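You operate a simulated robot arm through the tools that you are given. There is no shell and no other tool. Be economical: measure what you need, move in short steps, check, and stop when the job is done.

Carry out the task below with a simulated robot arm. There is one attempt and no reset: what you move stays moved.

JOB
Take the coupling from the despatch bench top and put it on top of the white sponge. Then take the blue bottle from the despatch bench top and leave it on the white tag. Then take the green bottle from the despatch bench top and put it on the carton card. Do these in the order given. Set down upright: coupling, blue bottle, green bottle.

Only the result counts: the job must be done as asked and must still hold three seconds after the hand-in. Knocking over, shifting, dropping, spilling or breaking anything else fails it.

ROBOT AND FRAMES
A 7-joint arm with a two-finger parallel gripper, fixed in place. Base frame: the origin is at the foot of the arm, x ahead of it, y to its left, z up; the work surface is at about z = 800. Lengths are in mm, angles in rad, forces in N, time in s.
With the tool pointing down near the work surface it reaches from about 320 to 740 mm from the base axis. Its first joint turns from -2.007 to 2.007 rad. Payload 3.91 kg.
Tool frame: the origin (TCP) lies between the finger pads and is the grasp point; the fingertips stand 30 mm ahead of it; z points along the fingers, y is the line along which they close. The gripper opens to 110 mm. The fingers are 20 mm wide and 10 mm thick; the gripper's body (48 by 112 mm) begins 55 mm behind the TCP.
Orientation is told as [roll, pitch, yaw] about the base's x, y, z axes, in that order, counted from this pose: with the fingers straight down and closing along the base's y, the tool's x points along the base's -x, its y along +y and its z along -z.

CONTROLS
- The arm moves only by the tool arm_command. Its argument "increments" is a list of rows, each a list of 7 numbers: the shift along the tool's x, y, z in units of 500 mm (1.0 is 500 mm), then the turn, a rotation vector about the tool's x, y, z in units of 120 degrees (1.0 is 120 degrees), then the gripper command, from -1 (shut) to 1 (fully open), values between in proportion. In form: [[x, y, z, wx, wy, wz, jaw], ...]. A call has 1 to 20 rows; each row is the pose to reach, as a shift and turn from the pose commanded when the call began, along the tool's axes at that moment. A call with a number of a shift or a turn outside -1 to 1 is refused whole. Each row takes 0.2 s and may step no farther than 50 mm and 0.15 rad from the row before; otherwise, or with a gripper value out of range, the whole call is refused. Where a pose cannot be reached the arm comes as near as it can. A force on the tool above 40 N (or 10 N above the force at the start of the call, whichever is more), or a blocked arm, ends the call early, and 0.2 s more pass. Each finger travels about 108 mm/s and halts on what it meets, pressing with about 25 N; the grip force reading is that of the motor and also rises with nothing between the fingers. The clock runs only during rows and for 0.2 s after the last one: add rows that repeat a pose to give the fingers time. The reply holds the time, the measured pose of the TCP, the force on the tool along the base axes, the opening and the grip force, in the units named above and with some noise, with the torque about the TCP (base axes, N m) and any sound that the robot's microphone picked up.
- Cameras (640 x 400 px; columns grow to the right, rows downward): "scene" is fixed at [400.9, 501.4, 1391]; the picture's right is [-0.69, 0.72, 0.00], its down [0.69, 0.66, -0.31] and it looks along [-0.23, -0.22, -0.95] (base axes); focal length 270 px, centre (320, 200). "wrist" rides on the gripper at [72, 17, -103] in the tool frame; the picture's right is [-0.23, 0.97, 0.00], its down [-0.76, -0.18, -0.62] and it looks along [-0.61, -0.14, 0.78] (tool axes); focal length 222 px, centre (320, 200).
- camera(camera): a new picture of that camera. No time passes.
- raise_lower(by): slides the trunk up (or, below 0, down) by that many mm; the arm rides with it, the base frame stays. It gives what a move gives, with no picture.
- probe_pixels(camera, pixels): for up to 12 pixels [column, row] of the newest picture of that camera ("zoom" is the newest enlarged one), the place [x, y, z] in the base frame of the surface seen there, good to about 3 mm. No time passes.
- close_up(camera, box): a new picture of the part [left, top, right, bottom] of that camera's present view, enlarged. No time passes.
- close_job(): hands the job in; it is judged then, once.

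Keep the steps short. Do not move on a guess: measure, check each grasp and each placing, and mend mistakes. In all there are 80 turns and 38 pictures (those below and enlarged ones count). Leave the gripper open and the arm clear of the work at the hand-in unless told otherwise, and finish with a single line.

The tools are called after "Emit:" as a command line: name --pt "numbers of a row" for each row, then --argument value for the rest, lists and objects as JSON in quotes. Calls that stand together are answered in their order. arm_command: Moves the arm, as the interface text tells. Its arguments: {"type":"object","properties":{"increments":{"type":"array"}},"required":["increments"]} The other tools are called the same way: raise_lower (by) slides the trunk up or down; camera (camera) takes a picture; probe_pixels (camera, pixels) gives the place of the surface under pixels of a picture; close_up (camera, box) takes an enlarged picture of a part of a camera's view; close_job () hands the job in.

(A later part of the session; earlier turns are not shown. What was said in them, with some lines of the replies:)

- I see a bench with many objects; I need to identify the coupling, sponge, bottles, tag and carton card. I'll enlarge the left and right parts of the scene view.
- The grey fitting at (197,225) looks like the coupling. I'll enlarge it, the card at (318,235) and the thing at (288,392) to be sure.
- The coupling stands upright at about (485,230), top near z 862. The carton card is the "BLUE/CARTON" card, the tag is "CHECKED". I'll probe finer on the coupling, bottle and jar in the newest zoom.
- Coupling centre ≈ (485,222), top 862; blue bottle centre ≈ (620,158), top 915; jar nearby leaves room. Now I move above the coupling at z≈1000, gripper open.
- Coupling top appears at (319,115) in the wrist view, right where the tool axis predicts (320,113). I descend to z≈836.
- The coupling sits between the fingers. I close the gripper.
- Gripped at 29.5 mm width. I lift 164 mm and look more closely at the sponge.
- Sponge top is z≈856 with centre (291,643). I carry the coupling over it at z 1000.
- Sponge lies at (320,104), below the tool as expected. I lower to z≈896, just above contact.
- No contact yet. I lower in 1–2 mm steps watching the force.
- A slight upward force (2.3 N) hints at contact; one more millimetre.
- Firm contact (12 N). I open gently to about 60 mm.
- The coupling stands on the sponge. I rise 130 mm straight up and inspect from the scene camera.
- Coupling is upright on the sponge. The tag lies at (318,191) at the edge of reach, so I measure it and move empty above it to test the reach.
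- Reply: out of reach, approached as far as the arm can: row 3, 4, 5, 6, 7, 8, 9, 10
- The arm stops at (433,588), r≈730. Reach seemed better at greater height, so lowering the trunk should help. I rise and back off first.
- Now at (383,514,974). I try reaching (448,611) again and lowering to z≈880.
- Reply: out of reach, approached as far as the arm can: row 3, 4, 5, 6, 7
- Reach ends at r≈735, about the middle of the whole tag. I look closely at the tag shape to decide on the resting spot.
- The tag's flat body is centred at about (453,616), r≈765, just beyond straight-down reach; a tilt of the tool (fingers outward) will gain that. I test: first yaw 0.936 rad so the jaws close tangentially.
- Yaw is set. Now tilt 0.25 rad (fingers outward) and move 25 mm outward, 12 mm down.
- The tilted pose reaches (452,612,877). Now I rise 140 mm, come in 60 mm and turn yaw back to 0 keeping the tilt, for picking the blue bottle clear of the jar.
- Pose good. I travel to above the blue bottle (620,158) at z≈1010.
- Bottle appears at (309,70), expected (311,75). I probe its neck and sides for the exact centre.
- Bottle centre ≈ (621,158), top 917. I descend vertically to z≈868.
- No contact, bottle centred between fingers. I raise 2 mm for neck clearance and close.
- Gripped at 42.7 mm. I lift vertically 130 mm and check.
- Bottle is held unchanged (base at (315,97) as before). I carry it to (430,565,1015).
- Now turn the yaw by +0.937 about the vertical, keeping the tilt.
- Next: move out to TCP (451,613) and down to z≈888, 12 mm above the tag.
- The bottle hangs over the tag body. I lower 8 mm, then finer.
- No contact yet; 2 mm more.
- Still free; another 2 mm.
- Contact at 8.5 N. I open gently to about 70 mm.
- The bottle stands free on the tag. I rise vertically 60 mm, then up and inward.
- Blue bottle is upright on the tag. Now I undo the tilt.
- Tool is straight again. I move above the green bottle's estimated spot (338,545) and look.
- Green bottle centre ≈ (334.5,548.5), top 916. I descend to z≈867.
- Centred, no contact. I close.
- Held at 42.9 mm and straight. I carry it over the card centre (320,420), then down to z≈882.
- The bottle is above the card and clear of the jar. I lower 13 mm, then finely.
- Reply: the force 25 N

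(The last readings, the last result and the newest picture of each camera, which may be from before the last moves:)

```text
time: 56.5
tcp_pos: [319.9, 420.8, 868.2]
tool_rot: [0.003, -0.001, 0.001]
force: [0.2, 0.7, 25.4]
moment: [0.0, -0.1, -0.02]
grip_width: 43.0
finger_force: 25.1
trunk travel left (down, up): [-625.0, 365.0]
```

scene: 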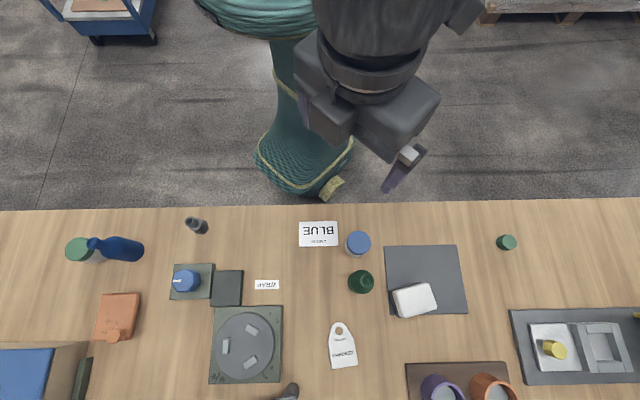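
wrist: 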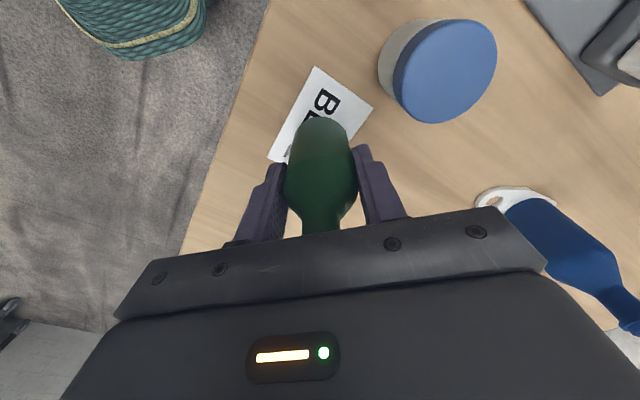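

It is in contact (25 N, a bit pressed). I ease up 2 mm and then open to about 70 mm.

Emit:
arm_command --pt "0 0 -0.003 0 0 0 -1" --pt "0 0 -0.003 0 0 0 -0.2" --pt "0 0 -0.003 0 0 0 -0.1" --pt "0 0 -0.003 0 0 0 0.1" --pt "0 0 -0.003 0 0 0 0.3" --pt "0 0 -0.003 0 0 0 0.3"

Emit:
camera --camera "wrist"

```text
time: 58.0
tcp_pos: [319.3, 420.5, 870.1]
tool_rot: [0.001, 0.0, -0.001]
force: [-0.2, 0.2, 0.3]
moment: [-0.02, -0.01, 0.0]
grip_width: 71.5
finger_force: 0.0
trunk travel left (down, up): [-625.0, 365.0]
```

```text
9 pictures are left
```

wrist: 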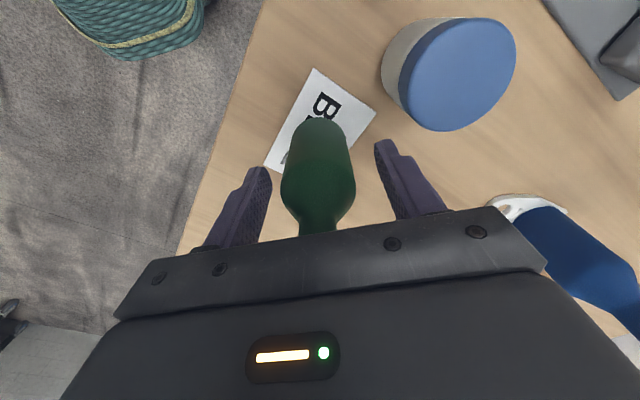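

Bottle stands. I rise straight up 230 mm and then look with both cameras.

Emit:
arm_command --pt "0 0 -0.03 0 0 0 0.3" --pt "0 0 -0.1 0 0 0 0.3" --pt "0 0 -0.18 0 0 0 0.3" --pt "0 0 -0.26 0 0 0 0.3" --pt "0 0 -0.34 0 0 0 0.6" --pt "0.05 -0.03 -0.4 0 0 0 1" --pt "0.1 -0.06 -0.46 0 0 0 1" --pt "0.1 -0.06 -0.46 0 0 0 1"

Emit:
camera --camera "scene"

Emit:
camera --camera "wrist"

```text
time: 59.8
tcp_pos: [269.5, 391.1, 1098.6]
tool_rot: [0.0, 0.001, 0.001]
force: [0.1, 0.2, 0.3]
moment: [0.0, 0.01, 0.01]
grip_width: 110.0
finger_force: 0.2
trunk travel left (down, up): [-625.0, 365.0]
```

```text
8 pictures are left
```

scene: 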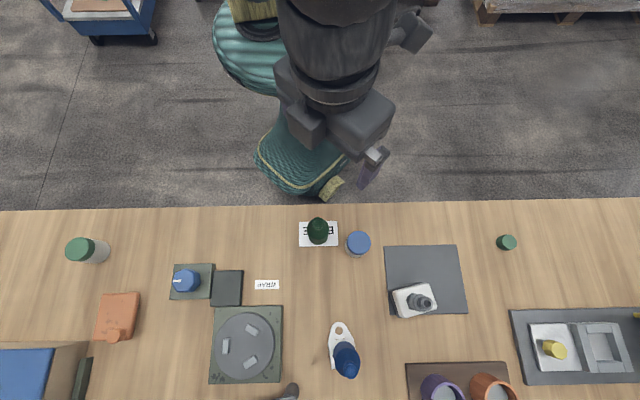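

```text
7 pictures are left
```

wrist: 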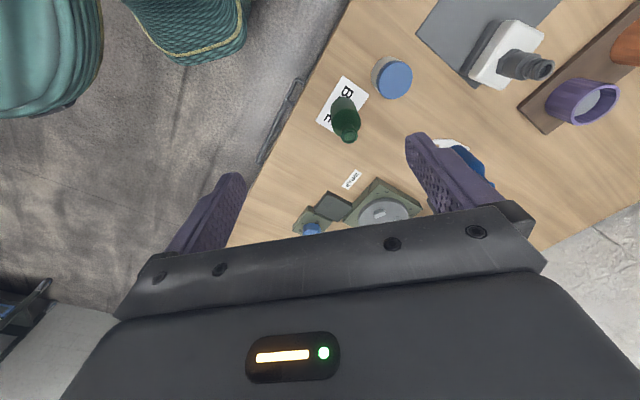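

All three look in place: green bottle at (318,232) on the card, blue at (345,357) on the tag, coupling at (418,300) on the sponge. One enlargement to confirm uprightness.

Emit:
close_up --camera "scene" --box '[280, 200, 480, 400]'

```text
2.00 times, centred on (380, 300) of scene
```

zoom: 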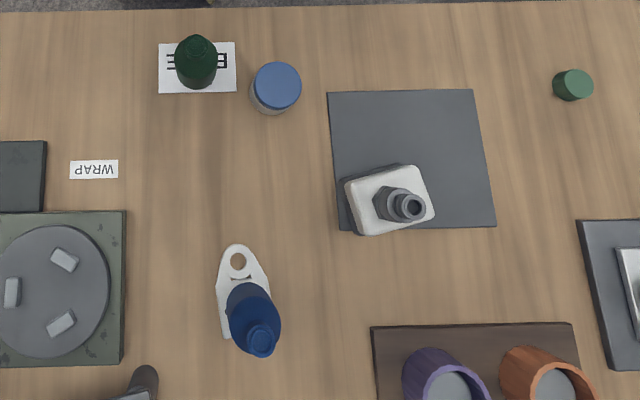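

All three objects stand upright in their places, nothing else has shifted, and the gripper is open and clear. I hand in.

Emit:
close_job

```text
The job is handed in.
```

The coupling is on the white sponge, the blue bottle on the white tag and the green bottle on the carton card, all upright and placed in that order; the job is handed in.
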